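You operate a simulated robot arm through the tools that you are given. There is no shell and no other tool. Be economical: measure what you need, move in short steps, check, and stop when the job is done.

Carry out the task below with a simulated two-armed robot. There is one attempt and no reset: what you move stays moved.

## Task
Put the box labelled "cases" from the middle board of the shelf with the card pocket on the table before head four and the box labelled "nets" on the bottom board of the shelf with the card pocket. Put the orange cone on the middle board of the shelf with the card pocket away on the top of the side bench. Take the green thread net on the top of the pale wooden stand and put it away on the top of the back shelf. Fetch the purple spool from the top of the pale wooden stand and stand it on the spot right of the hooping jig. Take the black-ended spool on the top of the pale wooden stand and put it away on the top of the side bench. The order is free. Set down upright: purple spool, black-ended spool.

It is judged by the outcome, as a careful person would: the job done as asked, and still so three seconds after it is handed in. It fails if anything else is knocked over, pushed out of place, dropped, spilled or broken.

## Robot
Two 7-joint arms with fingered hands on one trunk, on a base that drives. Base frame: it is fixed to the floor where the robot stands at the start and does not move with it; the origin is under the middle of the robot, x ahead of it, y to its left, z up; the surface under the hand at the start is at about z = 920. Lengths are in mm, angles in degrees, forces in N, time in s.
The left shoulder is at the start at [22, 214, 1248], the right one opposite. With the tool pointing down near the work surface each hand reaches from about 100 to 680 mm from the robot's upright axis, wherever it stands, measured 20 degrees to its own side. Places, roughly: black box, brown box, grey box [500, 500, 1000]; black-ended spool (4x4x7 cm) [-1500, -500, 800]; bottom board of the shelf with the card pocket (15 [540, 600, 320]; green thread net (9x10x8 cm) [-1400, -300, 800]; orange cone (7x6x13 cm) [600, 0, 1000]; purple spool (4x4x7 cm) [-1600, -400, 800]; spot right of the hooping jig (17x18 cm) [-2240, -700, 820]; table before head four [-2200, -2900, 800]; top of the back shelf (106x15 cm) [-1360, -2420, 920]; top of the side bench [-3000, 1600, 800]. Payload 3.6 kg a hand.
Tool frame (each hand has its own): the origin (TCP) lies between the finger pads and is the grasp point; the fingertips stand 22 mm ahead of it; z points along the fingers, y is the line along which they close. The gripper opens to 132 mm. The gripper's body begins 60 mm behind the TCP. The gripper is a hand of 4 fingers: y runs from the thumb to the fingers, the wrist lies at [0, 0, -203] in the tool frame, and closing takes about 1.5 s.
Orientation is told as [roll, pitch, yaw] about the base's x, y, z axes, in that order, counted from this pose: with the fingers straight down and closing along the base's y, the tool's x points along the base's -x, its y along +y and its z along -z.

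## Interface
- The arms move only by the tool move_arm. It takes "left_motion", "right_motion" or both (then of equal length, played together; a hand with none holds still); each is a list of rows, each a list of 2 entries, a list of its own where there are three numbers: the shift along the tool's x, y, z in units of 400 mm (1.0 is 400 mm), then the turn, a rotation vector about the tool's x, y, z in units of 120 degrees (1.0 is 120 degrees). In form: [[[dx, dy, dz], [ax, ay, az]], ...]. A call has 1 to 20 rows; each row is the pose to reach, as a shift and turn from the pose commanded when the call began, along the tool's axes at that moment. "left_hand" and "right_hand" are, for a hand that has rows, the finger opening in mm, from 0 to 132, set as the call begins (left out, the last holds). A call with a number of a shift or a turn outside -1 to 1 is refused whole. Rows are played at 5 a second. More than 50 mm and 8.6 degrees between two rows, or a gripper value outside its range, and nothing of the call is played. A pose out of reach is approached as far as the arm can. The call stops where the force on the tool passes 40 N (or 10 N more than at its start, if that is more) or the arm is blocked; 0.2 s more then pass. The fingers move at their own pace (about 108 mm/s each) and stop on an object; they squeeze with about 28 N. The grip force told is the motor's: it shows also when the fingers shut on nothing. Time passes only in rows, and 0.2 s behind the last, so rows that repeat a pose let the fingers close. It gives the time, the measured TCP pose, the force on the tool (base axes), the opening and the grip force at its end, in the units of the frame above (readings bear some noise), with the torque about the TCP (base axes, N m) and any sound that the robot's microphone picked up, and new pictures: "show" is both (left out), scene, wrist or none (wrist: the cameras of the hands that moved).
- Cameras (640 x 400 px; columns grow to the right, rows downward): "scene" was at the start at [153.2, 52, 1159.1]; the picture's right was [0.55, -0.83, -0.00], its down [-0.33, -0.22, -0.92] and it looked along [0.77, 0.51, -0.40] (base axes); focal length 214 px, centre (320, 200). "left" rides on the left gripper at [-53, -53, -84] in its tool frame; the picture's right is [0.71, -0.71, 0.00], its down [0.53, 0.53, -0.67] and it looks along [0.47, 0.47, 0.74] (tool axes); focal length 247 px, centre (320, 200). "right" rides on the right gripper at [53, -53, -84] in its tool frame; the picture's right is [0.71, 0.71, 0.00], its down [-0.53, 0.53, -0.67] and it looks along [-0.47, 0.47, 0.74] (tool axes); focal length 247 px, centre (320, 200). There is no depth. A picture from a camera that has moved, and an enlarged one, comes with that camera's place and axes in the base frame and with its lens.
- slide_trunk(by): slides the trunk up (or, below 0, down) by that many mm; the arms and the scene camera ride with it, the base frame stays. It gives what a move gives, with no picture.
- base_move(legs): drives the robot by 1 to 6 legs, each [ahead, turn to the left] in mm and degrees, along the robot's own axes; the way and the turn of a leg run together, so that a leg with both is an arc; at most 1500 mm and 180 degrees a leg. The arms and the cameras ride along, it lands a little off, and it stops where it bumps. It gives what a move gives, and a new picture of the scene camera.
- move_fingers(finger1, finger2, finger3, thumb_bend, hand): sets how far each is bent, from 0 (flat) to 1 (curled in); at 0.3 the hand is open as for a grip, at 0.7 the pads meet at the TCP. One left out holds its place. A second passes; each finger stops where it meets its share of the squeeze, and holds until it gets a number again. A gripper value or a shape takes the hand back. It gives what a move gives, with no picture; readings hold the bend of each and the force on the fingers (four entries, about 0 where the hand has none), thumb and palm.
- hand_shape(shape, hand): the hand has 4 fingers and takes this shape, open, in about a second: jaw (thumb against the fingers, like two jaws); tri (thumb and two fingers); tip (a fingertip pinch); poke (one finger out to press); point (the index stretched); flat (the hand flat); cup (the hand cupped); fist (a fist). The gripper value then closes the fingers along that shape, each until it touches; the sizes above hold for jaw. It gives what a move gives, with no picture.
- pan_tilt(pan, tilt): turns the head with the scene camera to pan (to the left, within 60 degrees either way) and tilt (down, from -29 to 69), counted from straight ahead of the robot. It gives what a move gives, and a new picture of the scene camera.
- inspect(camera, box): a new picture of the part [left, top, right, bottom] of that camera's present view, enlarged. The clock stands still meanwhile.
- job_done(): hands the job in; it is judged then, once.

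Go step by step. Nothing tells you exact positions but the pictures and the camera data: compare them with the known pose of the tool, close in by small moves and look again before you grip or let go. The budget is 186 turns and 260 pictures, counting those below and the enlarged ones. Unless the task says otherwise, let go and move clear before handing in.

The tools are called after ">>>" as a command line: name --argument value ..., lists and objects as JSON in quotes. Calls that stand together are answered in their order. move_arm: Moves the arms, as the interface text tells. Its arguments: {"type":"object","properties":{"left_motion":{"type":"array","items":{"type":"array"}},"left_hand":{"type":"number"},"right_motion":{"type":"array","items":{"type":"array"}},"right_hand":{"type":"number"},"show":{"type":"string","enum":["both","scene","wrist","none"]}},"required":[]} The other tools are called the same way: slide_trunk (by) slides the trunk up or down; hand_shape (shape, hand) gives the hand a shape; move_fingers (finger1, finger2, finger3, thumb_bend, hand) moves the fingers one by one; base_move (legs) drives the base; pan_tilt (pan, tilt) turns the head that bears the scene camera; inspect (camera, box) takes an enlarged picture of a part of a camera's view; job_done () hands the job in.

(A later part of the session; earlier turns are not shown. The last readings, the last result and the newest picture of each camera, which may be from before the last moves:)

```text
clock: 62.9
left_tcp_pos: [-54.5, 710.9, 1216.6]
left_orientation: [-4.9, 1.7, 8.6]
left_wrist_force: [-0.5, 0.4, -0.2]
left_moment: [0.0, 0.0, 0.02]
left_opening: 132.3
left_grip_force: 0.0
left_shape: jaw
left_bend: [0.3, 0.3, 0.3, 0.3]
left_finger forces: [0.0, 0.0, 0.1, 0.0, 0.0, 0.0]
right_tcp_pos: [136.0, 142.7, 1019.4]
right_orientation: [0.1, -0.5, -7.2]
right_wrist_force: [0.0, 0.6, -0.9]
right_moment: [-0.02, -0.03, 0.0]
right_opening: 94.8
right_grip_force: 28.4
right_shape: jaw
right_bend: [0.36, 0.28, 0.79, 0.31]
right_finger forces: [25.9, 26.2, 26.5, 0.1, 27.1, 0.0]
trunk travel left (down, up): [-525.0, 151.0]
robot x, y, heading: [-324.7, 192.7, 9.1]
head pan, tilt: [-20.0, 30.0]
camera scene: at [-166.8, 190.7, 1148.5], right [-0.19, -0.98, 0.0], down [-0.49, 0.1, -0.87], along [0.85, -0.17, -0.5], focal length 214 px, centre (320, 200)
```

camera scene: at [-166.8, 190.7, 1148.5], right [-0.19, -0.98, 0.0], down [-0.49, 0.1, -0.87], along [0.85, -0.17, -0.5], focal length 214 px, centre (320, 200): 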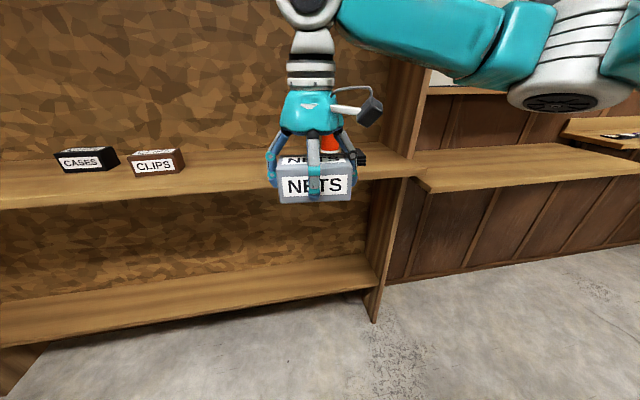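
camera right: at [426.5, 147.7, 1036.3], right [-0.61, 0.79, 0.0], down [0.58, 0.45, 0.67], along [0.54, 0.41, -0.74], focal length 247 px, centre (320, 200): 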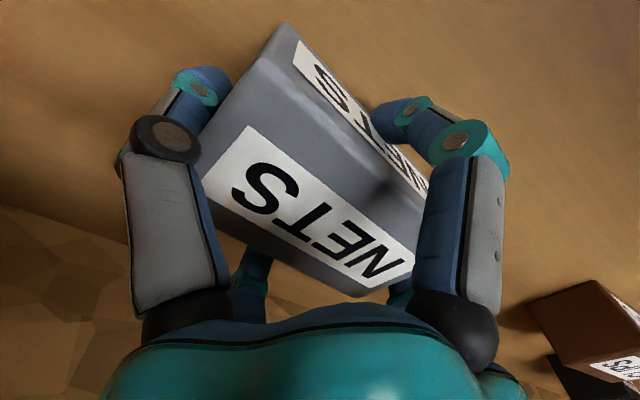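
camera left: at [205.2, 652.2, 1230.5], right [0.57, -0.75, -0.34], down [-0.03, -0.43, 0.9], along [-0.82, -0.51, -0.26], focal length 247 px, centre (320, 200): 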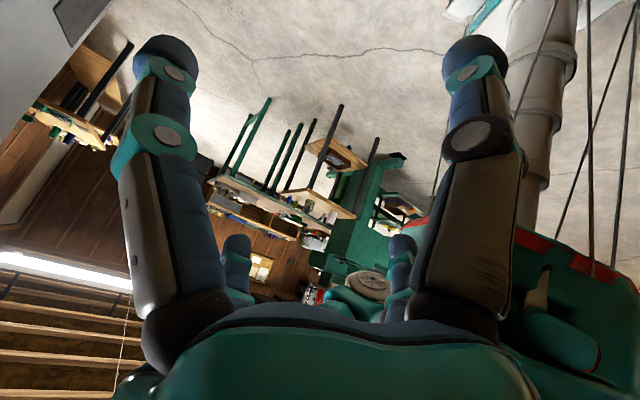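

I lower the trunk so the hand goes under the middle board, then check.

>>> slide_trunk --by -505

>>> pan_tilt --pan -15 --tilt 15

```text
refused: -505 is not a number from -400 to 400
```

```text
clock: 63.7
left_tcp_pos: [-54.4, 711.0, 1216.0]
left_orientation: [-4.9, 1.8, 8.6]
left_wrist_force: [0.1, -0.6, 0.0]
left_moment: [0.03, 0.0, -0.01]
left_opening: 132.1
left_grip_force: 0.0
left_shape: jaw
left_bend: [0.3, 0.3, 0.3, 0.3]
left_finger forces: [0.1, 0.1, 0.0, 0.0, 0.0, 0.1]
right_tcp_pos: [136.7, 141.7, 1019.8]
right_orientation: [0.0, -0.4, -7.3]
right_wrist_force: [0.1, -0.4, -0.4]
right_moment: [-0.01, 0.01, 0.01]
right_opening: 95.0
right_grip_force: 28.3
right_shape: jaw
right_bend: [0.36, 0.28, 0.79, 0.31]
right_finger forces: [25.9, 26.2, 26.4, 0.0, 27.1, 0.0]
trunk travel left (down, up): [-525.0, 151.0]
robot x, y, heading: [-330.5, 193.7, 9.0]
head pan, tilt: [-15.0, 15.0]
camera scene: at [-161.5, 198.4, 1172.4], right [-0.11, -0.99, 0.0], down [-0.26, 0.03, -0.97], along [0.96, -0.1, -0.26], focal length 214 px, centre (320, 200)
```

scene: 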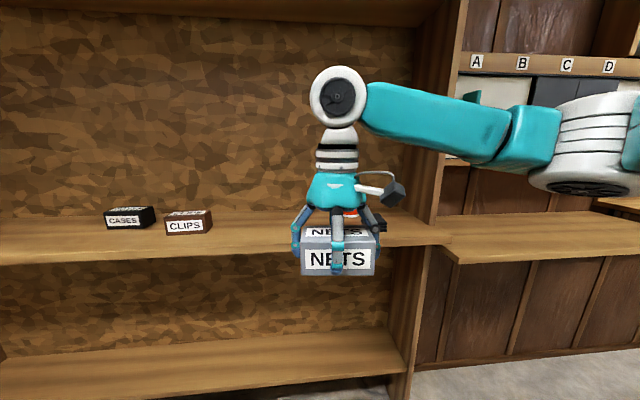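

The slide limit is 400 per call, so I go down in two steps.

>>> slide_trunk --by -300

>>> slide_trunk --by -205

>>> base_move --legs '[[230, -4]]'

```text
clock: 66.7
left_tcp_pos: [-55.0, 710.1, 916.3]
left_orientation: [-4.9, 1.8, 8.6]
left_wrist_force: [-0.3, -0.1, -0.3]
left_moment: [0.02, -0.01, 0.0]
left_opening: 132.2
left_grip_force: 0.0
left_shape: jaw
left_bend: [0.3, 0.3, 0.3, 0.3]
left_finger forces: [0.1, 0.1, 0.0, 0.1, 0.1, 0.0]
right_tcp_pos: [136.7, 140.8, 719.6]
right_orientation: [0.1, -0.5, -7.3]
right_wrist_force: [-0.1, -1.1, -1.0]
right_moment: [-0.01, -0.01, 0.01]
right_opening: 94.8
right_grip_force: 28.0
right_shape: jaw
right_bend: [0.36, 0.28, 0.79, 0.31]
right_finger forces: [25.9, 26.2, 26.3, 0.0, 26.8, 0.0]
trunk travel left (down, up): [-225.0, 451.0]
robot x, y, heading: [-327.9, 196.9, 9.1]
head pan, tilt: [-15.0, 15.0]
```

```text
clock: 68.9
left_tcp_pos: [-54.6, 709.9, 711.2]
left_orientation: [-5.0, 1.8, 8.5]
left_wrist_force: [-0.2, 0.2, -0.2]
left_moment: [-0.03, 0.02, -0.02]
left_opening: 132.1
left_grip_force: 0.0
left_shape: jaw
left_bend: [0.3, 0.3, 0.3, 0.3]
left_finger forces: [0.1, 0.0, 0.0, 0.0, 0.0, 0.1]
right_tcp_pos: [135.7, 141.7, 514.4]
right_orientation: [0.2, -0.6, -7.2]
right_wrist_force: [0.9, -0.7, -0.9]
right_moment: [0.01, 0.01, -0.01]
right_opening: 94.7
right_grip_force: 28.1
right_shape: jaw
right_bend: [0.36, 0.28, 0.79, 0.31]
right_finger forces: [25.9, 26.1, 26.4, 0.0, 26.7, 0.0]
trunk travel left (down, up): [-20.0, 656.0]
robot x, y, heading: [-330.4, 193.4, 9.0]
head pan, tilt: [-15.0, 15.0]
```

```text
clock: 70.6
left_tcp_pos: [207.2, 718.0, 711.9]
left_orientation: [-4.9, 1.9, 4.6]
left_wrist_force: [-0.6, 0.6, -0.4]
left_moment: [0.02, 0.03, 0.02]
left_opening: 132.2
left_grip_force: 0.0
left_shape: jaw
left_bend: [0.3, 0.3, 0.3, 0.3]
left_finger forces: [0.0, 0.1, 0.0, 0.0, 0.0, 0.0]
right_tcp_pos: [358.8, 137.2, 515.4]
right_orientation: [0.1, -0.5, -11.2]
right_wrist_force: [-0.2, -0.4, -1.1]
right_moment: [0.0, 0.02, 0.02]
right_opening: 94.7
right_grip_force: 28.3
right_shape: jaw
right_bend: [0.36, 0.28, 0.79, 0.31]
right_finger forces: [25.8, 26.1, 26.4, 0.1, 26.8, 0.1]
trunk travel left (down, up): [-20.0, 656.0]
robot x, y, heading: [-102.5, 227.9, 5.1]
head pan, tilt: [-15.0, 15.0]
camera scene: at [72.3, 217.6, 652.8], right [-0.17, -0.98, 0.0], down [-0.26, 0.04, -0.97], along [0.95, -0.17, -0.26], focal length 214 px, centre (320, 200)
```

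scene: 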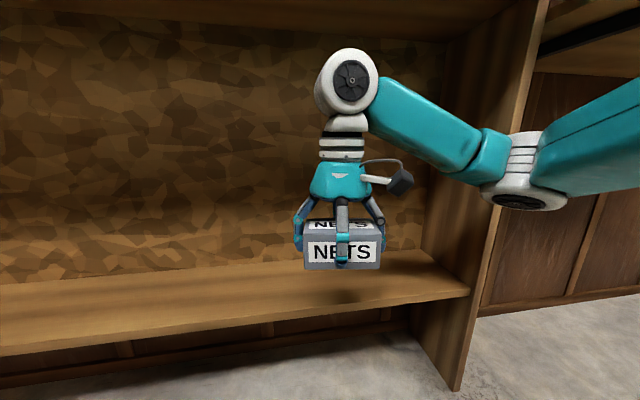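

The bottom board is clear ahead (x≈460–610). I creep 30 mm more forward and extend the hand over it.

>>> base_move --legs '[[30, 0]]'

>>> move_arm --right_motion '[[[-0.08, 0.045, 0.03], [0, 0, -0.02]], [[-0.16, 0.09, 0.06], [0, 0, -0.045]], [[-0.24, 0.14, 0.09], [0, 0, -0.07]], [[-0.334, 0.193, 0.12], [0, 0, -0.093]], [[-0.334, 0.193, 0.22], [0, 0, -0.093]], [[-0.334, 0.193, 0.22], [0, 0, -0.093]]]' --show "both"

```text
clock: 71.4
left_tcp_pos: [236.7, 720.3, 712.6]
left_orientation: [-4.9, 1.7, 4.6]
left_wrist_force: [0.3, 0.1, 0.3]
left_moment: [0.02, 0.0, 0.03]
left_opening: 131.9
left_grip_force: 0.0
left_shape: jaw
left_bend: [0.3, 0.3, 0.3, 0.3]
left_finger forces: [0.0, 0.0, 0.1, 0.1, 0.0, 0.0]
right_tcp_pos: [389.7, 139.7, 514.7]
right_orientation: [0.1, -0.5, -11.1]
right_wrist_force: [0.6, 0.5, -1.5]
right_moment: [-0.03, -0.02, -0.02]
right_opening: 94.7
right_grip_force: 28.0
right_shape: jaw
right_bend: [0.36, 0.28, 0.79, 0.31]
right_finger forces: [25.9, 26.2, 26.4, 0.1, 26.7, 0.0]
trunk travel left (down, up): [-20.0, 656.0]
robot x, y, heading: [-72.3, 225.9, 4.8]
head pan, tilt: [-15.0, 15.0]
camera scene: at [102.5, 220.2, 652.8], right [-0.17, -0.98, 0.0], down [-0.26, 0.04, -0.97], along [0.95, -0.17, -0.26], focal length 214 px, centre (320, 200)
```

scene: 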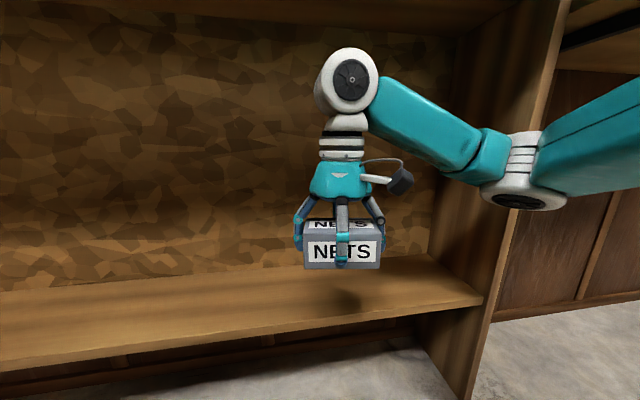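

```text
clock: 72.8
left_tcp_pos: [238.2, 721.6, 712.3]
left_orientation: [-4.9, 1.8, 4.6]
left_wrist_force: [-0.8, 0.6, 0.2]
left_moment: [0.01, 0.0, 0.02]
left_opening: 132.2
left_grip_force: 0.1
left_shape: jaw
left_bend: [0.3, 0.3, 0.3, 0.3]
left_finger forces: [0.0, 0.0, 0.0, 0.0, 0.0, 0.1]
right_tcp_pos: [533.3, 190.8, 429.5]
right_orientation: [0.2, -0.5, 0.0]
right_wrist_force: [-0.1, -0.7, -0.9]
right_moment: [0.0, -0.01, -0.01]
right_opening: 94.6
right_grip_force: 28.3
right_shape: jaw
right_bend: [0.36, 0.28, 0.79, 0.31]
right_finger forces: [26.0, 26.1, 26.3, 0.1, 26.1, 0.0]
trunk travel left (down, up): [-20.0, 656.0]
robot x, y, heading: [-72.1, 230.3, 4.9]
head pan, tilt: [-15.0, 15.0]
camera scene: at [102.7, 220.2, 652.7], right [-0.17, -0.98, 0.0], down [-0.26, 0.04, -0.97], along [0.95, -0.17, -0.26], focal length 214 px, centre (320, 200)
camera right: at [479.8, 137.2, 512.9], right [-0.71, 0.71, -0.01], down [0.52, 0.53, 0.67], along [0.48, 0.47, -0.74], focal length 247 px, centre (320, 200)
```

scene: 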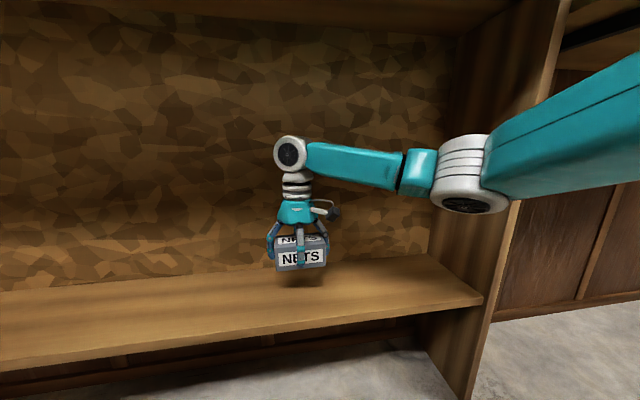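
right: 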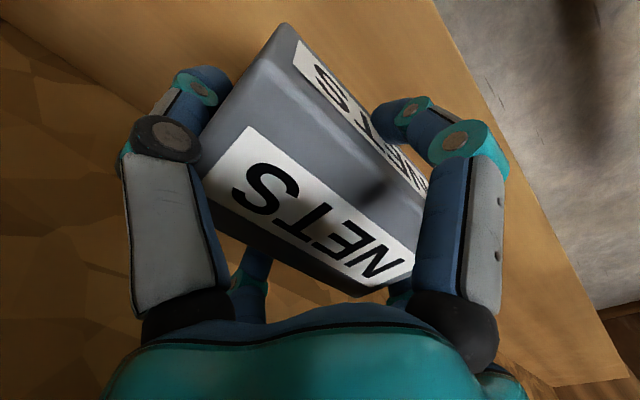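

The box is above the bottom board, well inside its edges. I lower it gently toward contact (expected TCP z≈352).

>>> move_arm --right_motion '[[[0, 0, 0.08], [0, 0, 0]], [[0, 0, 0.14], [0, 0, 0]], [[0, 0, 0.17], [0, 0, 0]], [[0, 0, 0.18], [0, 0, 0]], [[0, 0, 0.18], [0, 0, 0]]]' --show "scene"

>>> move_arm --right_motion '[[[0, 0, 0.008], [0, 0, 0]], [[0, 0, 0.014], [0, 0, 0]]]' --show "none"

```text
clock: 74.0
left_tcp_pos: [237.6, 721.6, 712.2]
left_orientation: [-4.8, 1.8, 4.6]
left_wrist_force: [0.3, 0.5, 0.2]
left_moment: [0.02, 0.04, -0.01]
left_opening: 131.9
left_grip_force: 0.0
left_shape: jaw
left_bend: [0.3, 0.3, 0.3, 0.3]
left_finger forces: [0.0, 0.0, 0.1, 0.1, 0.0, 0.0]
right_tcp_pos: [536.8, 190.2, 356.5]
right_orientation: [0.1, -0.5, 0.0]
right_wrist_force: [0.5, -0.6, -0.5]
right_moment: [-0.01, -0.01, 0.04]
right_opening: 94.6
right_grip_force: 27.8
right_shape: jaw
right_bend: [0.36, 0.28, 0.79, 0.31]
right_finger forces: [26.0, 26.1, 26.5, 0.0, 26.1, 0.0]
trunk travel left (down, up): [-20.0, 656.0]
robot x, y, heading: [-73.0, 228.0, 5.2]
head pan, tilt: [-15.0, 15.0]
camera scene: at [102.7, 220.2, 652.7], right [-0.17, -0.98, 0.0], down [-0.26, 0.04, -0.97], along [0.95, -0.17, -0.26], focal length 214 px, centre (320, 200)
```

scene: 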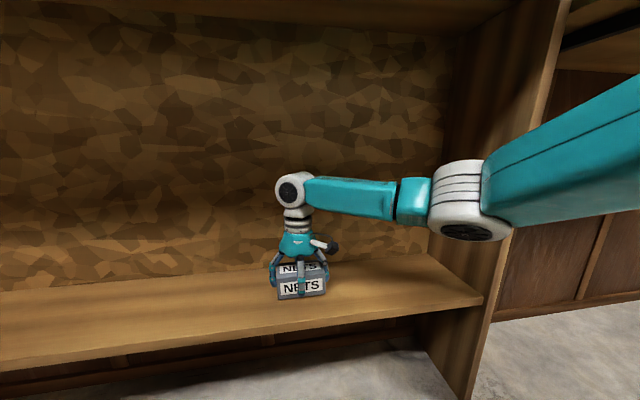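

```text
clock: 74.6
left_tcp_pos: [237.2, 720.4, 712.5]
left_orientation: [-4.9, 1.7, 4.6]
left_wrist_force: [-0.1, -0.6, 0.3]
left_moment: [-0.01, -0.01, 0.01]
left_opening: 132.0
left_grip_force: 0.0
left_shape: jaw
left_bend: [0.3, 0.3, 0.3, 0.3]
left_finger forces: [0.0, 0.0, 0.1, 0.0, 0.1, 0.0]
right_tcp_pos: [536.8, 190.5, 354.1]
right_orientation: [0.1, -0.6, 0.1]
right_wrist_force: [1.0, -1.0, 7.1]
right_moment: [0.35, 0.11, -0.01]
right_opening: 94.8
right_grip_force: 28.1
right_shape: jaw
right_bend: [0.36, 0.28, 0.79, 0.31]
right_finger forces: [26.4, 26.8, 26.8, 0.1, 28.4, 0.0]
trunk travel left (down, up): [-20.0, 656.0]
robot x, y, heading: [-71.3, 227.5, 4.8]
head pan, tilt: [-15.0, 15.0]
```

Contact (7 N). I open the hand and rise.

>>> move_arm --right_hand 132 --right_motion '[[[0, 0, 0], [0, 0, 0]], [[0, 0, 0], [0, 0, 0]], [[0, 0, 0], [0, 0, 0]], [[0, 0, 0], [0, 0, 0]], [[0, 0, 0], [0, 0, 0]], [[0, 0, 0], [0, 0, 0]], [[0, 0, -0.05], [0, 0, 0]], [[0, 0, -0.15], [0, 0, 0]], [[0, 0, -0.25], [0, 0, 0]], [[0, 0, -0.25], [0, 0, 0]]]' --show "both"

```text
clock: 76.8
left_tcp_pos: [238.8, 720.8, 712.4]
left_orientation: [-4.9, 1.9, 4.6]
left_wrist_force: [0.4, 0.7, 0.3]
left_moment: [0.01, 0.0, 0.0]
left_opening: 131.7
left_grip_force: 0.1
left_shape: jaw
left_bend: [0.3, 0.3, 0.3, 0.3]
left_finger forces: [0.0, 0.0, 0.0, 0.0, 0.1, 0.0]
right_tcp_pos: [536.0, 189.6, 451.9]
right_orientation: [-0.1, -0.5, 0.1]
right_wrist_force: [0.3, 0.3, 0.7]
right_moment: [0.02, 0.02, -0.01]
right_opening: 131.9
right_grip_force: 0.0
right_shape: jaw
right_bend: [0.3, 0.3, 0.3, 0.3]
right_finger forces: [0.0, 0.0, 0.1, 0.1, 0.0, 0.0]
trunk travel left (down, up): [-20.0, 656.0]
robot x, y, heading: [-71.6, 227.6, 4.8]
head pan, tilt: [-15.0, 15.0]
camera scene: at [102.6, 220.2, 652.7], right [-0.17, -0.98, 0.0], down [-0.26, 0.04, -0.97], along [0.95, -0.17, -0.26], focal length 214 px, centre (320, 200)
camera right: at [482.0, 136.6, 535.4], right [-0.71, 0.71, -0.01], down [0.52, 0.53, 0.67], along [0.48, 0.47, -0.74], focal length 247 px, centre (320, 200)
```

scene: 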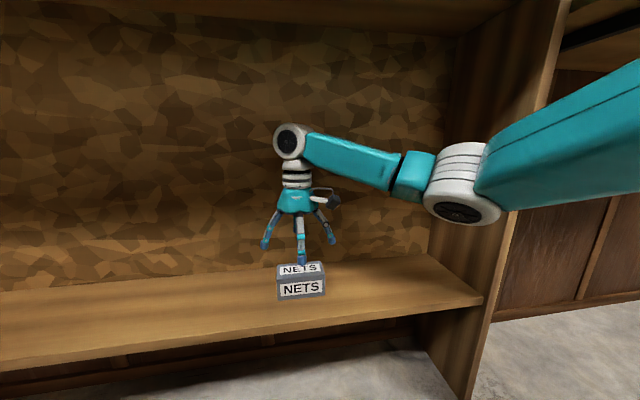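
right: 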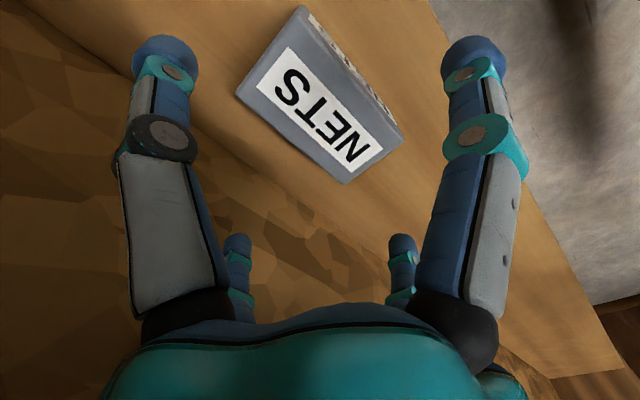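

NETS stands on the bottom board. I draw the hand back, back the robot out, and raise the trunk.

>>> move_arm --right_motion '[[[0.1, 0, 0], [0, 0, 0]], [[0.2, 0, 0], [0, 0, 0]], [[0.3, 0, 0], [0, 0, 0]], [[0.4, 0, 0], [0, 0, 0]], [[0.4, 0, 0], [0, 0, 0]]]' --show "none"

>>> base_move --legs '[[-280, 0]]'

>>> slide_trunk --by 300

>>> slide_trunk --by 205

```text
clock: 78.0
left_tcp_pos: [237.9, 720.8, 712.4]
left_orientation: [-4.9, 1.8, 4.6]
left_wrist_force: [0.3, 0.2, 0.8]
left_moment: [0.01, -0.02, 0.01]
left_opening: 132.0
left_grip_force: 0.0
left_shape: jaw
left_bend: [0.3, 0.3, 0.3, 0.3]
left_finger forces: [0.0, 0.0, 0.0, 0.1, 0.0, 0.1]
right_tcp_pos: [374.3, 187.5, 448.6]
right_orientation: [0.0, -0.5, -0.1]
right_wrist_force: [-0.1, -0.4, -0.5]
right_moment: [0.03, -0.02, -0.01]
right_opening: 131.8
right_grip_force: 0.0
right_shape: jaw
right_bend: [0.3, 0.3, 0.3, 0.3]
right_finger forces: [0.0, 0.1, 0.1, 0.0, 0.1, 0.0]
trunk travel left (down, up): [-20.0, 656.0]
robot x, y, heading: [-72.0, 224.2, 5.1]
head pan, tilt: [-15.0, 15.0]
```

```text
clock: 80.0
left_tcp_pos: [-42.8, 696.1, 712.5]
left_orientation: [-4.8, 1.8, 4.7]
left_wrist_force: [0.5, 0.1, -1.2]
left_moment: [-0.02, 0.02, 0.0]
left_opening: 131.8
left_grip_force: 0.0
left_shape: jaw
left_bend: [0.3, 0.3, 0.3, 0.3]
left_finger forces: [0.0, 0.0, 0.1, 0.0, 0.1, 0.0]
right_tcp_pos: [95.7, 164.3, 449.8]
right_orientation: [0.0, -0.5, 0.2]
right_wrist_force: [0.1, -0.4, -0.6]
right_moment: [0.0, 0.03, -0.03]
right_opening: 132.1
right_grip_force: 0.0
right_shape: jaw
right_bend: [0.3, 0.3, 0.3, 0.3]
right_finger forces: [0.1, 0.1, 0.1, 0.0, 0.1, 0.0]
trunk travel left (down, up): [-20.0, 656.0]
robot x, y, heading: [-351.7, 202.6, 5.2]
head pan, tilt: [-15.0, 15.0]
camera scene: at [-177.5, 196.0, 652.7], right [-0.17, -0.99, 0.0], down [-0.26, 0.04, -0.97], along [0.95, -0.17, -0.26], focal length 214 px, centre (320, 200)
```

scene: 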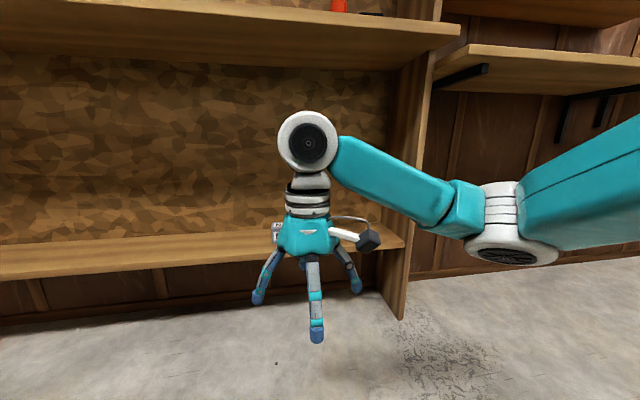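

```text
clock: 83.0
left_tcp_pos: [-44.8, 696.8, 1013.3]
left_orientation: [-4.9, 1.7, 4.6]
left_wrist_force: [0.0, 0.3, -0.4]
left_moment: [0.02, -0.03, -0.02]
left_opening: 131.9
left_grip_force: 0.1
left_shape: jaw
left_bend: [0.3, 0.3, 0.3, 0.3]
left_finger forces: [0.0, 0.0, 0.0, 0.1, 0.0, 0.0]
right_tcp_pos: [94.1, 163.0, 750.0]
right_orientation: [0.0, -0.5, 0.2]
right_wrist_force: [0.0, -0.1, 0.3]
right_moment: [0.0, -0.01, -0.03]
right_opening: 131.9
right_grip_force: 0.1
right_shape: jaw
right_bend: [0.3, 0.3, 0.3, 0.3]
right_finger forces: [0.0, 0.0, 0.0, 0.1, 0.1, 0.0]
trunk travel left (down, up): [-320.0, 356.0]
robot x, y, heading: [-357.0, 202.5, 5.0]
head pan, tilt: [-15.0, 15.0]
```

```text
clock: 85.2
left_tcp_pos: [-43.7, 696.6, 1218.4]
left_orientation: [-4.9, 1.9, 4.7]
left_wrist_force: [-0.1, 0.4, -0.4]
left_moment: [-0.01, -0.02, 0.01]
left_opening: 132.0
left_grip_force: 0.0
left_shape: jaw
left_bend: [0.3, 0.3, 0.3, 0.3]
left_finger forces: [0.0, 0.0, 0.0, 0.1, 0.0, 0.0]
right_tcp_pos: [96.0, 164.5, 954.6]
right_orientation: [0.0, -0.5, 0.3]
right_wrist_force: [-0.6, 0.7, 0.4]
right_moment: [0.0, -0.01, 0.01]
right_opening: 131.9
right_grip_force: 0.2
right_shape: jaw
right_bend: [0.3, 0.3, 0.3, 0.3]
right_finger forces: [0.0, 0.0, 0.0, 0.1, 0.0, 0.1]
trunk travel left (down, up): [-525.0, 151.0]
robot x, y, heading: [-350.9, 202.3, 5.3]
head pan, tilt: [-15.0, 15.0]
```

Now I set the right hand up for the cone and test the left arm's inward reach here in free space.

>>> move_arm --left_motion '[[[-0.026, -0.095, 0.036], [-0.006, 0, 0]], [[-0.052, -0.19, 0.072], [-0.012, 0, 0]], [[-0.078, -0.285, 0.107], [-0.018, 0, 0]], [[-0.104, -0.38, 0.143], [-0.024, 0, 0]], [[-0.13, -0.475, 0.179], [-0.03, 0, 0]], [[-0.157, -0.57, 0.215], [-0.036, 0, 0]], [[-0.183, -0.665, 0.25], [-0.041, 0, 0]], [[-0.183, -0.665, 0.25], [-0.041, 0, 0]]]' --right_motion '[[[0.01, -0.04, -0.06], [0, 0, 0]], [[0.02, -0.08, -0.12], [0, 0, 0]], [[0.02, -0.12, -0.18], [0, 0, 0]], [[0.03, -0.16, -0.24], [0, 0, 0]], [[0.04, -0.2, -0.3], [0, 0, 0]], [[0.05, -0.24, -0.36], [0, 0, 0]], [[0.05, -0.275, -0.375], [0, 0, 0]], [[0.05, -0.275, -0.375], [0, 0, 0]]]' --show "none"

>>> pan_tilt --pan 0 --tilt 15

```text
clock: 87.0
left_tcp_pos: [3.4, 478.7, 1149.1]
left_orientation: [0.0, 1.7, 4.8]
left_wrist_force: [-0.1, 0.4, -0.9]
left_moment: [-0.03, -0.02, 0.01]
left_opening: 132.2
left_grip_force: 0.0
left_shape: jaw
left_bend: [0.3, 0.3, 0.3, 0.3]
left_finger forces: [0.1, 0.0, 0.1, 0.0, 0.1, 0.1]
left hand out of reach, approached as far as the arm can: row 6, 7, 8
right_tcp_pos: [73.9, 52.5, 1104.4]
right_orientation: [0.0, -0.5, 0.2]
right_wrist_force: [0.1, -1.0, -0.2]
right_moment: [0.02, -0.02, 0.0]
right_opening: 131.8
right_grip_force: 0.1
right_shape: jaw
right_bend: [0.3, 0.3, 0.3, 0.3]
right_finger forces: [0.0, 0.1, 0.0, 0.0, 0.0, 0.1]
trunk travel left (down, up): [-525.0, 151.0]
robot x, y, heading: [-353.1, 203.0, 5.2]
head pan, tilt: [-15.0, 15.0]
```

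```text
clock: 87.8
left_tcp_pos: [3.1, 479.2, 1150.1]
left_orientation: [0.0, 1.7, 4.7]
left_wrist_force: [-0.6, -0.9, -0.3]
left_moment: [0.03, 0.0, -0.02]
left_opening: 131.8
left_grip_force: 0.1
left_shape: jaw
left_bend: [0.3, 0.3, 0.3, 0.3]
left_finger forces: [0.1, 0.0, 0.1, 0.0, 0.1, 0.1]
right_tcp_pos: [72.9, 53.8, 1105.8]
right_orientation: [0.0, -0.6, 0.2]
right_wrist_force: [-0.3, 0.2, 0.3]
right_moment: [0.01, -0.01, 0.02]
right_opening: 132.1
right_grip_force: 0.0
right_shape: jaw
right_bend: [0.3, 0.3, 0.3, 0.3]
right_finger forces: [0.1, 0.1, 0.0, 0.0, 0.0, 0.2]
trunk travel left (down, up): [-525.0, 151.0]
robot x, y, heading: [-356.5, 202.7, 5.1]
head pan, tilt: [0.0, 15.0]
camera scene: at [-183.7, 219.6, 1172.5], right [0.09, -1.0, 0.0], down [-0.26, -0.02, -0.97], along [0.96, 0.09, -0.26], focal length 214 px, centre (320, 200)
```

scene: 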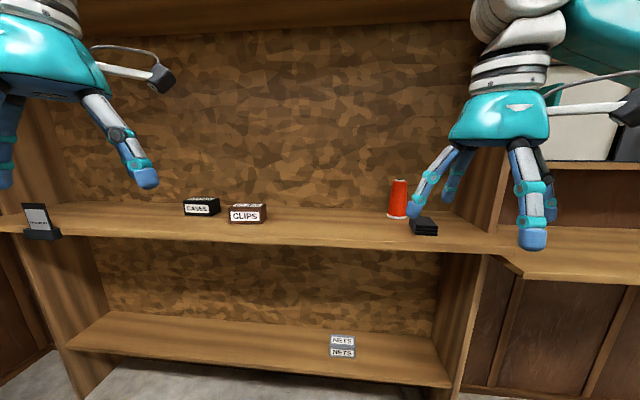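

The left arm is again limited inward at this yaw. Since the hand is four-fold, I test whether turning it about −72° frees the reach.

>>> move_arm --left_motion '[[[0, 0, 0], [0, 0, 0.068]], [[0, 0, 0], [0, 0, 0.136]], [[0, 0, 0], [0, 0, 0.204]], [[0, 0, 0], [0, 0, 0.272]], [[0, 0, 0], [0, 0, 0.34]], [[0, 0, 0], [0, 0, 0.408]], [[0, 0, 0], [0, 0, 0.476]], [[0, 0, 0], [0, 0, 0.544]], [[0, 0, 0], [0, 0, 0.612]], [[-0.05, 0.05, 0], [0, 0, 0.612]], [[-0.1, 0.1, 0], [0, 0, 0.612]]]' --show "none"

```text
clock: 90.2
left_tcp_pos: [40.5, 521.2, 1152.1]
left_orientation: [-1.7, 0.5, -68.7]
left_wrist_force: [0.0, -0.6, -0.8]
left_moment: [0.0, 0.0, 0.01]
left_opening: 132.1
left_grip_force: 0.0
left_shape: jaw
left_bend: [0.3, 0.3, 0.3, 0.3]
left_finger forces: [0.0, 0.1, 0.0, 0.0, 0.0, 0.1]
right_tcp_pos: [74.8, 54.2, 1104.6]
right_orientation: [0.0, -0.6, 0.2]
right_wrist_force: [-0.3, 0.5, -0.6]
right_moment: [0.0, 0.0, 0.01]
right_opening: 132.0
right_grip_force: 0.0
right_shape: jaw
right_bend: [0.3, 0.3, 0.3, 0.3]
right_finger forces: [0.0, 0.1, 0.0, 0.0, 0.0, 0.0]
trunk travel left (down, up): [-525.0, 151.0]
robot x, y, heading: [-352.8, 204.5, 5.1]
head pan, tilt: [0.0, 15.0]
```

No limit reported now. I try moving inward with this yaw.

>>> move_arm --left_motion '[[[-0.1, -0.025, 0.03], [0, 0, 0]], [[-0.2, -0.05, 0.06], [0, 0, 0]], [[-0.3, -0.075, 0.09], [0, 0, 0]], [[-0.3, -0.075, 0.09], [0, 0, 0]]]' --show "none"

```text
clock: 91.2
left_tcp_pos: [-8.1, 473.5, 1135.0]
left_orientation: [-1.7, 0.4, -68.7]
left_wrist_force: [-0.4, 0.5, 0.6]
left_moment: [0.0, 0.02, 0.02]
left_opening: 132.1
left_grip_force: 0.0
left_shape: jaw
left_bend: [0.3, 0.3, 0.3, 0.3]
left_finger forces: [0.0, 0.1, 0.1, 0.0, 0.0, 0.0]
left hand out of reach, approached as far as the arm can: row 1, 2, 3, 4
right_tcp_pos: [73.6, 53.2, 1104.5]
right_orientation: [0.0, -0.5, 0.2]
right_wrist_force: [0.2, 0.3, 0.2]
right_moment: [0.01, -0.01, -0.02]
right_opening: 131.9
right_grip_force: 0.1
right_shape: jaw
right_bend: [0.3, 0.3, 0.3, 0.3]
right_finger forces: [0.0, 0.1, 0.0, 0.0, 0.0, 0.1]
trunk travel left (down, up): [-525.0, 151.0]
robot x, y, heading: [-353.8, 202.2, 5.1]
head pan, tilt: [0.0, 15.0]
```

The left arm only works well outboard (≥40° left), so I will plan for that. Now I drive forward to take the cone with the right hand.

>>> base_move --legs '[[320, 0]]'

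>>> inspect --camera "right" --box '[0, 0, 640, 400]'

```text
clock: 93.3
left_tcp_pos: [312.7, 507.0, 1135.9]
left_orientation: [-1.7, 0.5, -68.1]
left_wrist_force: [0.7, 0.0, 0.5]
left_moment: [0.05, -0.01, -0.03]
left_opening: 132.1
left_grip_force: 0.1
left_shape: jaw
left_bend: [0.3, 0.3, 0.3, 0.3]
left_finger forces: [0.0, 0.0, 0.0, 0.1, 0.0, 0.0]
right_tcp_pos: [396.9, 88.0, 1105.3]
right_orientation: [0.0, -0.4, 0.7]
right_wrist_force: [-0.5, -0.5, -0.1]
right_moment: [-0.02, 0.02, 0.01]
right_opening: 131.9
right_grip_force: 0.1
right_shape: jaw
right_bend: [0.3, 0.3, 0.3, 0.3]
right_finger forces: [0.0, 0.0, 0.0, 0.0, 0.0, 0.0]
trunk travel left (down, up): [-525.0, 151.0]
robot x, y, heading: [-29.0, 230.8, 5.7]
head pan, tilt: [0.0, 15.0]
camera scene: at [138.4, 251.5, 1172.4], right [0.1, -1.0, 0.0], down [-0.26, -0.03, -0.97], along [0.96, 0.1, -0.26], focal length 214 px, centre (320, 200)
```

scene: 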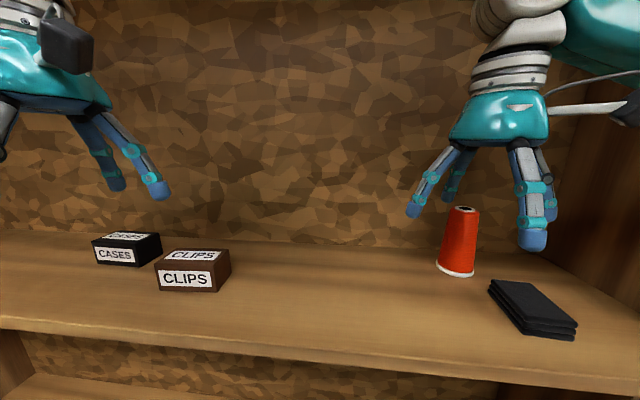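

```text
1.00 times, centred on (320, 200) of right (not enlarged: the box is as wide or as high as the picture)
camera zoom: at [344.3, 34.1, 1188.6], right [-0.72, 0.7, -0.01], down [0.51, 0.53, 0.67], along [0.47, 0.48, -0.74], focal length 247 px, centre (320, 200)
```

zoom: 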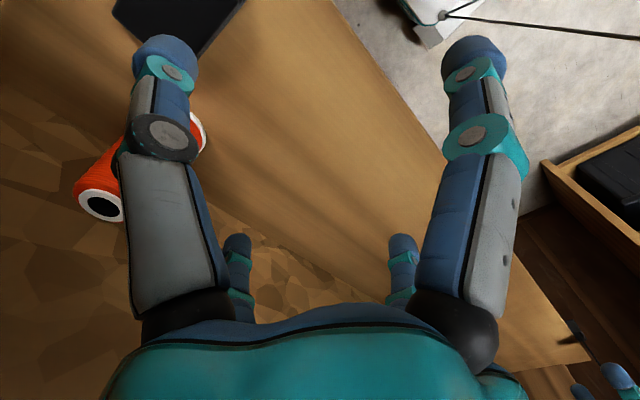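

The cone stands near [555,12]. I move the right hand over it with the opening narrowed to 100 mm to stay off the back wall.

>>> move_arm --right_hand 100 --right_motion '[[[-0.098, -0.049, 0], [0, 0, 0]], [[-0.196, -0.098, 0], [0, 0, 0]], [[-0.294, -0.147, 0], [0, 0, 0]], [[-0.393, -0.195, 0], [0, 0, 0]], [[-0.393, -0.195, 0], [0, 0, 0]]]' --show "both"

```text
clock: 94.5
left_tcp_pos: [310.6, 507.2, 1136.9]
left_orientation: [-1.6, 0.6, -68.1]
left_wrist_force: [-0.7, -0.5, 0.2]
left_moment: [-0.01, -0.01, 0.0]
left_opening: 132.0
left_grip_force: 0.1
left_shape: jaw
left_bend: [0.3, 0.3, 0.3, 0.3]
left_finger forces: [0.1, 0.1, 0.0, 0.0, 0.0, 0.1]
right_tcp_pos: [557.6, 11.5, 1106.5]
right_orientation: [0.0, -0.5, 0.7]
right_wrist_force: [-0.8, -0.6, -0.4]
right_moment: [0.01, 0.0, 0.0]
right_opening: 100.5
right_grip_force: 0.0
right_shape: jaw
right_bend: [0.26, 0.26, 0.26, 0.54]
right_finger forces: [0.1, 0.1, 0.1, 0.1, 0.0, 0.0]
trunk travel left (down, up): [-525.0, 151.0]
robot x, y, heading: [-31.5, 231.2, 5.7]
head pan, tilt: [0.0, 15.0]
camera scene: at [137.2, 251.2, 1172.6], right [0.1, -1.0, 0.0], down [-0.26, -0.03, -0.97], along [0.96, 0.1, -0.26], focal length 214 px, centre (320, 200)
camera right: at [504.3, -42.1, 1189.7], right [-0.72, 0.7, -0.01], down [0.51, 0.53, 0.67], along [0.47, 0.48, -0.74], focal length 247 px, centre (320, 200)
```

scene: 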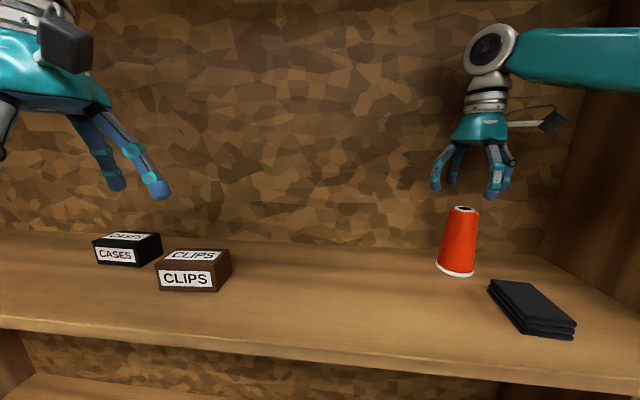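
right: 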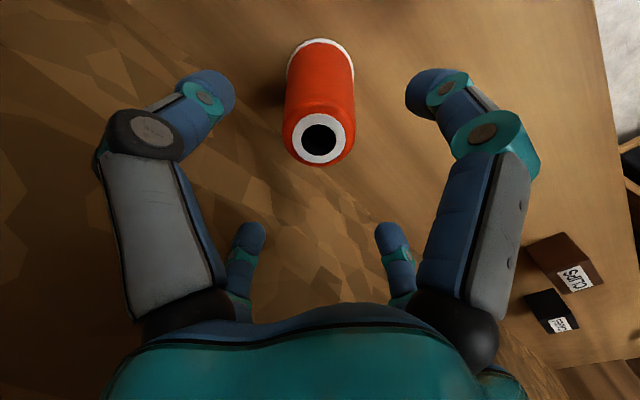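

The cone is exactly centred. I yaw the hand 40° so no finger points straight at the back wall, then descend.

>>> move_arm --right_hand 132 --right_motion '[[[0, 0, 0], [0, 0, -0.067]], [[0, 0, 0], [0, 0, -0.134]], [[0, 0, 0], [0, 0, -0.2]], [[0, 0, 0], [0, 0, -0.267]], [[0, 0, 0], [0, 0, -0.333]], [[0, 0, 0.1], [0, 0, -0.333]], [[0, 0, 0.2], [0, 0, -0.333]], [[0, 0, 0.28], [0, 0, -0.333]], [[0, 0, 0.28], [0, 0, -0.333]]]' --show "both"

```text
clock: 96.5
left_tcp_pos: [311.4, 507.3, 1135.6]
left_orientation: [-1.8, 0.6, -68.0]
left_wrist_force: [-0.2, 0.4, 0.2]
left_moment: [0.01, 0.02, -0.02]
left_opening: 132.4
left_grip_force: 0.0
left_shape: jaw
left_bend: [0.3, 0.3, 0.3, 0.3]
left_finger forces: [0.0, 0.0, 0.0, 0.1, 0.0, 0.0]
right_tcp_pos: [557.2, 11.4, 996.2]
right_orientation: [-0.3, -0.4, 40.7]
right_wrist_force: [-0.2, 0.5, 0.4]
right_moment: [0.01, 0.0, 0.06]
right_opening: 132.1
right_grip_force: 0.1
right_shape: jaw
right_bend: [0.3, 0.3, 0.3, 0.3]
right_finger forces: [0.0, 0.0, 0.1, 0.1, 0.0, 0.1]
trunk travel left (down, up): [-525.0, 151.0]
robot x, y, heading: [-34.3, 231.0, 5.7]
head pan, tilt: [0.0, 15.0]
camera scene: at [137.6, 251.5, 1172.6], right [0.1, -1.0, 0.0], down [-0.26, -0.03, -0.97], along [0.96, 0.1, -0.26], focal length 214 px, centre (320, 200)
camera right: at [551.3, -63.2, 1080.2], right [-1.0, 0.08, -0.01], down [0.05, 0.74, 0.67], along [0.06, 0.67, -0.74], focal length 247 px, centre (320, 200)
```

scene: 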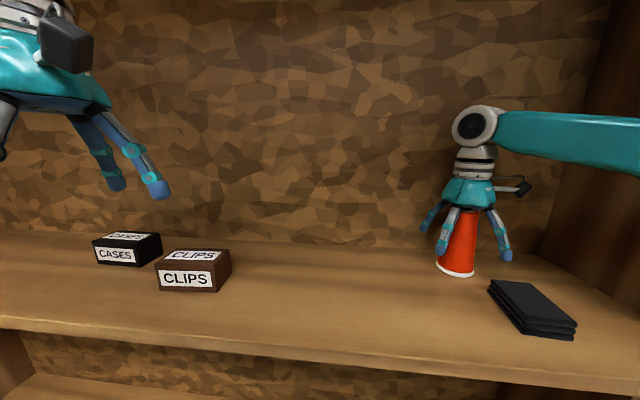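
right: 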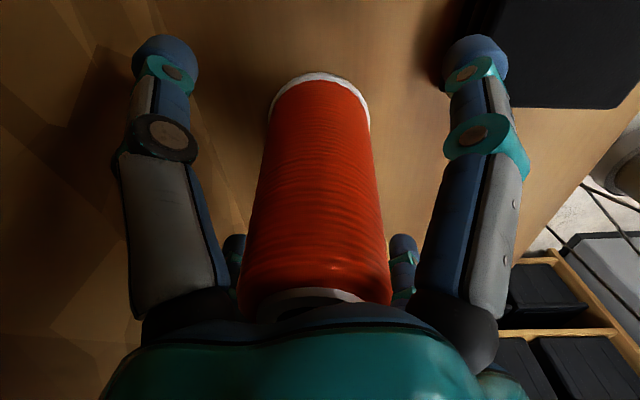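

The fingers surround the cone and the palm is just above its top. I close.

>>> move_arm --right_hand 0 --right_motion '[[[0, 0, 0], [0, 0, 0]], [[0, 0, 0], [0, 0, 0]], [[0, 0, 0], [0, 0, 0]], [[0, 0, 0], [0, 0, 0]], [[0, 0, 0], [0, 0, 0]], [[0, 0, 0], [0, 0, 0]], [[0, 0, 0], [0, 0, 0]], [[0, 0, 0], [0, 0, 0]], [[0, 0, 0], [0, 0, 0]]]' --show "both"

```text
clock: 98.5
left_tcp_pos: [311.4, 507.0, 1135.9]
left_orientation: [-1.6, 0.4, -68.0]
left_wrist_force: [-0.6, 0.2, -0.1]
left_moment: [0.04, 0.01, 0.01]
left_opening: 131.8
left_grip_force: 0.1
left_shape: jaw
left_bend: [0.3, 0.3, 0.3, 0.3]
left_finger forces: [0.0, 0.1, 0.1, 0.0, 0.1, 0.1]
right_tcp_pos: [556.7, 10.7, 996.1]
right_orientation: [-0.3, -0.3, 40.6]
right_wrist_force: [-0.1, 0.9, 0.0]
right_moment: [0.01, -0.01, -0.03]
right_opening: 46.7
right_grip_force: 27.8
right_shape: jaw
right_bend: [0.79, 0.44, 0.44, 0.7]
right_finger forces: [25.6, 25.3, 25.6, 0.0, 25.8, 0.0]
trunk travel left (down, up): [-525.0, 151.0]
robot x, y, heading: [-30.5, 233.4, 6.1]
head pan, tilt: [0.0, 15.0]
camera scene: at [137.9, 251.3, 1172.5], right [0.1, -1.0, 0.0], down [-0.26, -0.03, -0.97], along [0.96, 0.1, -0.26], focal length 214 px, centre (320, 200)
camera right: at [551.4, -63.6, 1080.3], right [-1.0, 0.08, -0.01], down [0.05, 0.74, 0.67], along [0.06, 0.67, -0.74], focal length 247 px, centre (320, 200)
```

scene: 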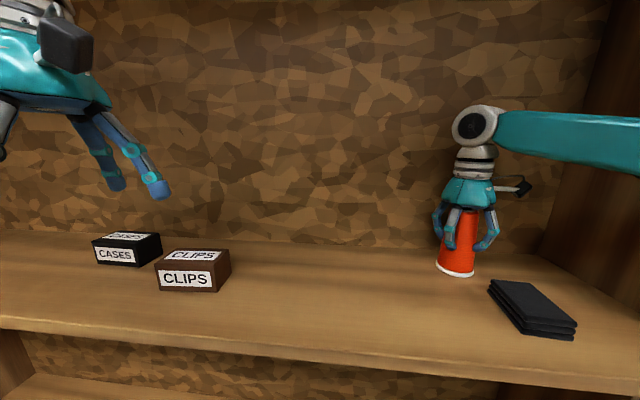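
right: 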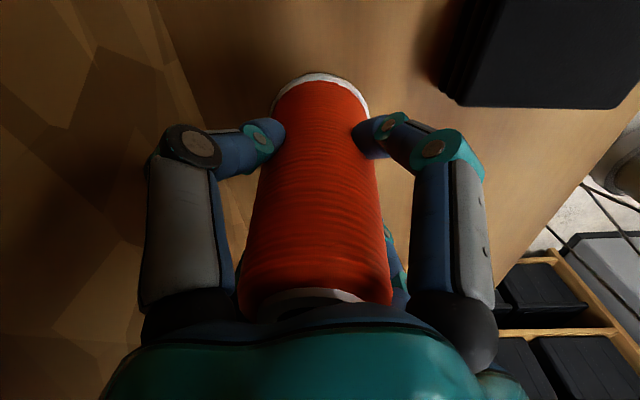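

Firm grip. I lift the cone and pull it back from the shelf's depth.

>>> move_arm --right_motion '[[[0, 0, -0.1], [0, 0, 0]], [[0, 0, -0.2], [0, 0, 0]], [[0, 0, -0.3], [0, 0, 0]], [[0.07, 0.09, -0.3], [0, 0, 0]], [[0.14, 0.18, -0.3], [0, 0, 0]], [[0.21, 0.27, -0.3], [0, 0, 0]], [[0.29, 0.36, -0.3], [0, 0, 0]], [[0.29, 0.36, -0.3], [0, 0, 0]]]' --show "scene"

```text
clock: 100.3
left_tcp_pos: [311.7, 505.8, 1136.6]
left_orientation: [-1.7, 0.5, -68.2]
left_wrist_force: [-0.4, -0.2, 0.3]
left_moment: [0.0, 0.02, -0.01]
left_opening: 132.2
left_grip_force: 0.1
left_shape: jaw
left_bend: [0.3, 0.3, 0.3, 0.3]
left_finger forces: [0.0, 0.0, 0.0, 0.1, 0.0, 0.0]
right_tcp_pos: [371.1, 43.2, 1110.1]
right_orientation: [-0.3, -0.3, 40.6]
right_wrist_force: [-0.5, 0.5, -1.1]
right_moment: [-0.01, -0.02, 0.01]
right_opening: 46.7
right_grip_force: 27.8
right_shape: jaw
right_bend: [0.79, 0.79, 0.44, 0.7]
right_finger forces: [25.4, 25.4, 25.8, 0.0, 25.9, 0.1]
trunk travel left (down, up): [-525.0, 151.0]
robot x, y, heading: [-32.6, 236.3, 5.8]
head pan, tilt: [0.0, 15.0]
camera scene: at [138.3, 251.3, 1172.4], right [0.1, -1.0, 0.0], down [-0.26, -0.03, -0.97], along [0.96, 0.1, -0.26], focal length 214 px, centre (320, 200)
```

scene: 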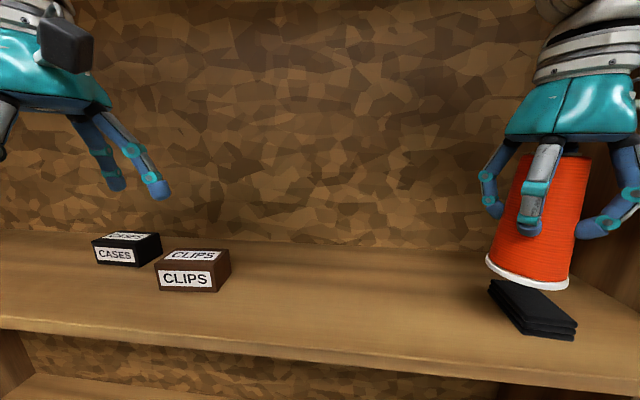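

Cone in hand. CASES is near [527,725], yaw about −6°. I back up and drive round to a station at about (32, 423, −15°) where the left arm can reach it well.

>>> base_move --legs '[[-150, 0], [0, 38], [294, 0]]'

>>> base_move --legs '[[0, -58]]'

```text
clock: 105.2
left_tcp_pos: [128.7, 851.6, 1135.0]
left_orientation: [-1.7, 0.5, -29.9]
left_wrist_force: [0.5, 0.9, 0.1]
left_moment: [-0.01, -0.03, -0.01]
left_opening: 131.9
left_grip_force: 0.0
left_shape: jaw
left_bend: [0.3, 0.3, 0.3, 0.3]
left_finger forces: [0.0, 0.1, 0.0, 0.0, 0.0, 0.0]
right_tcp_pos: [461.3, 523.4, 1109.5]
right_orientation: [-0.3, -0.2, 78.9]
right_wrist_force: [-0.1, -0.4, -0.9]
right_moment: [-0.05, 0.0, 0.04]
right_opening: 46.7
right_grip_force: 28.3
right_shape: jaw
right_bend: [0.79, 0.79, 0.44, 0.7]
right_finger forces: [25.5, 25.4, 25.8, 0.0, 25.9, 0.0]
trunk travel left (down, up): [-525.0, 151.0]
robot x, y, heading: [39.3, 413.4, 43.8]
head pan, tilt: [0.0, 15.0]
camera scene: at [160.7, 532.6, 1172.4], right [0.69, -0.72, 0.0], down [-0.19, -0.18, -0.97], along [0.7, 0.67, -0.26], focal length 214 px, centre (320, 200)
```

scene: 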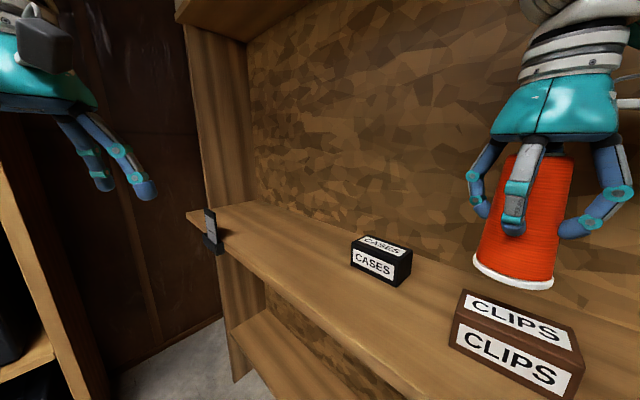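

```text
clock: 108.2
left_tcp_pos: [442.0, 592.2, 1142.3]
left_orientation: [-0.7, -2.1, -87.0]
left_wrist_force: [-0.8, -0.1, -0.3]
left_moment: [0.02, -0.03, 0.03]
left_opening: 132.0
left_grip_force: 0.0
left_shape: jaw
left_bend: [0.3, 0.3, 0.3, 0.3]
left_finger forces: [0.0, 0.0, 0.0, 0.0, 0.1, 0.0]
right_tcp_pos: [354.8, 119.9, 1111.8]
right_orientation: [-0.4, -0.5, 21.8]
right_wrist_force: [0.1, 0.7, -0.7]
right_moment: [0.0, -0.07, 0.0]
right_opening: 46.6
right_grip_force: 28.1
right_shape: jaw
right_bend: [0.79, 0.79, 0.44, 0.7]
right_finger forces: [25.7, 26.2, 26.6, 0.1, 27.6, 0.0]
trunk travel left (down, up): [-525.0, 151.0]
robot x, y, heading: [46.5, 460.3, -12.6]
head pan, tilt: [0.0, 15.0]
stopped in leg 1: the robot was blocked; the commanded pose is now the measured one
camera scene: at [207.7, 421.3, 1173.0], right [-0.21, -0.98, 0.0], down [-0.25, 0.06, -0.97], along [0.94, -0.21, -0.26], focal length 214 px, centre (320, 200)
```

scene: 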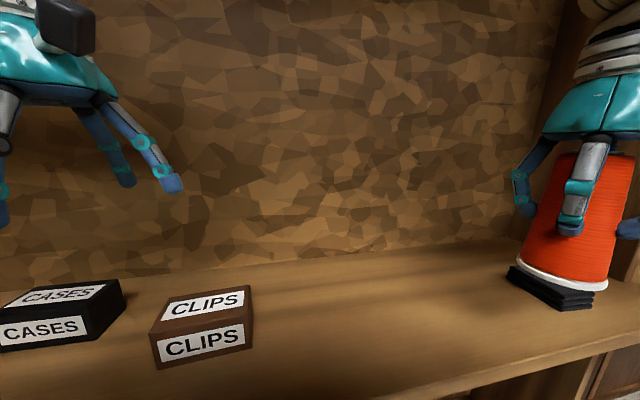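

Blocked near the end again; I look at the left arm.

>>> pan_tilt --pan 58 --tilt -8

```text
clock: 109.5
left_tcp_pos: [445.7, 592.8, 1140.9]
left_orientation: [-1.0, -2.1, -86.9]
left_wrist_force: [-0.8, 0.0, -0.5]
left_moment: [-0.01, -0.02, -0.01]
left_opening: 131.9
left_grip_force: 0.1
left_shape: jaw
left_bend: [0.3, 0.3, 0.3, 0.3]
left_finger forces: [0.0, 0.1, 0.0, 0.0, 0.0, 0.1]
right_tcp_pos: [358.5, 120.9, 1111.2]
right_orientation: [-0.1, -0.3, 21.9]
right_wrist_force: [-0.2, -0.5, -2.6]
right_moment: [0.01, -0.01, 0.01]
right_opening: 46.3
right_grip_force: 28.4
right_shape: jaw
right_bend: [0.79, 0.79, 0.44, 0.7]
right_finger forces: [25.8, 26.2, 26.6, 0.1, 27.7, 0.1]
trunk travel left (down, up): [-525.0, 151.0]
robot x, y, heading: [48.6, 455.0, -12.1]
head pan, tilt: [58.0, -8.0]
camera scene: at [180.0, 503.0, 1208.9], right [0.71, -0.7, 0.0], down [0.1, 0.1, -0.99], along [0.69, 0.71, 0.14], focal length 214 px, centre (320, 200)
```

scene: 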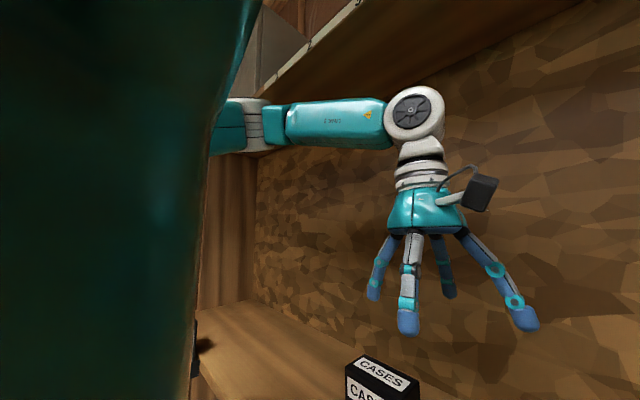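

The left elbow is close under the top board's front edge. I lower the trunk by 70 to free it.

>>> slide_trunk --by -70

>>> inspect --camera "left" --box '[0, 0, 640, 400]'

```text
clock: 110.5
left_tcp_pos: [444.5, 593.3, 1071.4]
left_orientation: [-0.8, -2.1, -87.0]
left_wrist_force: [0.1, -0.2, 1.0]
left_moment: [0.01, 0.0, -0.01]
left_opening: 132.0
left_grip_force: 0.2
left_shape: jaw
left_bend: [0.3, 0.3, 0.3, 0.3]
left_finger forces: [0.0, 0.0, 0.1, 0.1, 0.0, 0.1]
right_tcp_pos: [358.7, 120.3, 1040.1]
right_orientation: [-0.1, -0.5, 22.0]
right_wrist_force: [0.2, 1.0, -0.8]
right_moment: [0.0, 0.01, 0.01]
right_opening: 46.3
right_grip_force: 27.9
right_shape: jaw
right_bend: [0.79, 0.79, 0.44, 0.7]
right_finger forces: [25.7, 26.3, 26.6, 0.0, 27.7, 0.1]
trunk travel left (down, up): [-455.0, 221.0]
robot x, y, heading: [45.4, 454.7, -12.3]
head pan, tilt: [58.0, -8.0]
```

```text
1.00 times, centred on (320, 200) of left (not enlarged: the box is as wide or as high as the picture)
camera zoom: at [395.2, 541.2, 1157.9], right [-0.74, 0.67, -0.02], down [0.51, 0.58, 0.64], along [0.44, 0.47, -0.77], focal length 247 px, centre (320, 200)
```

zoom: 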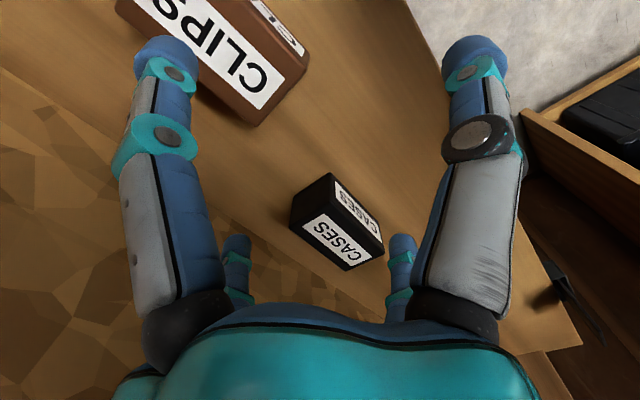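

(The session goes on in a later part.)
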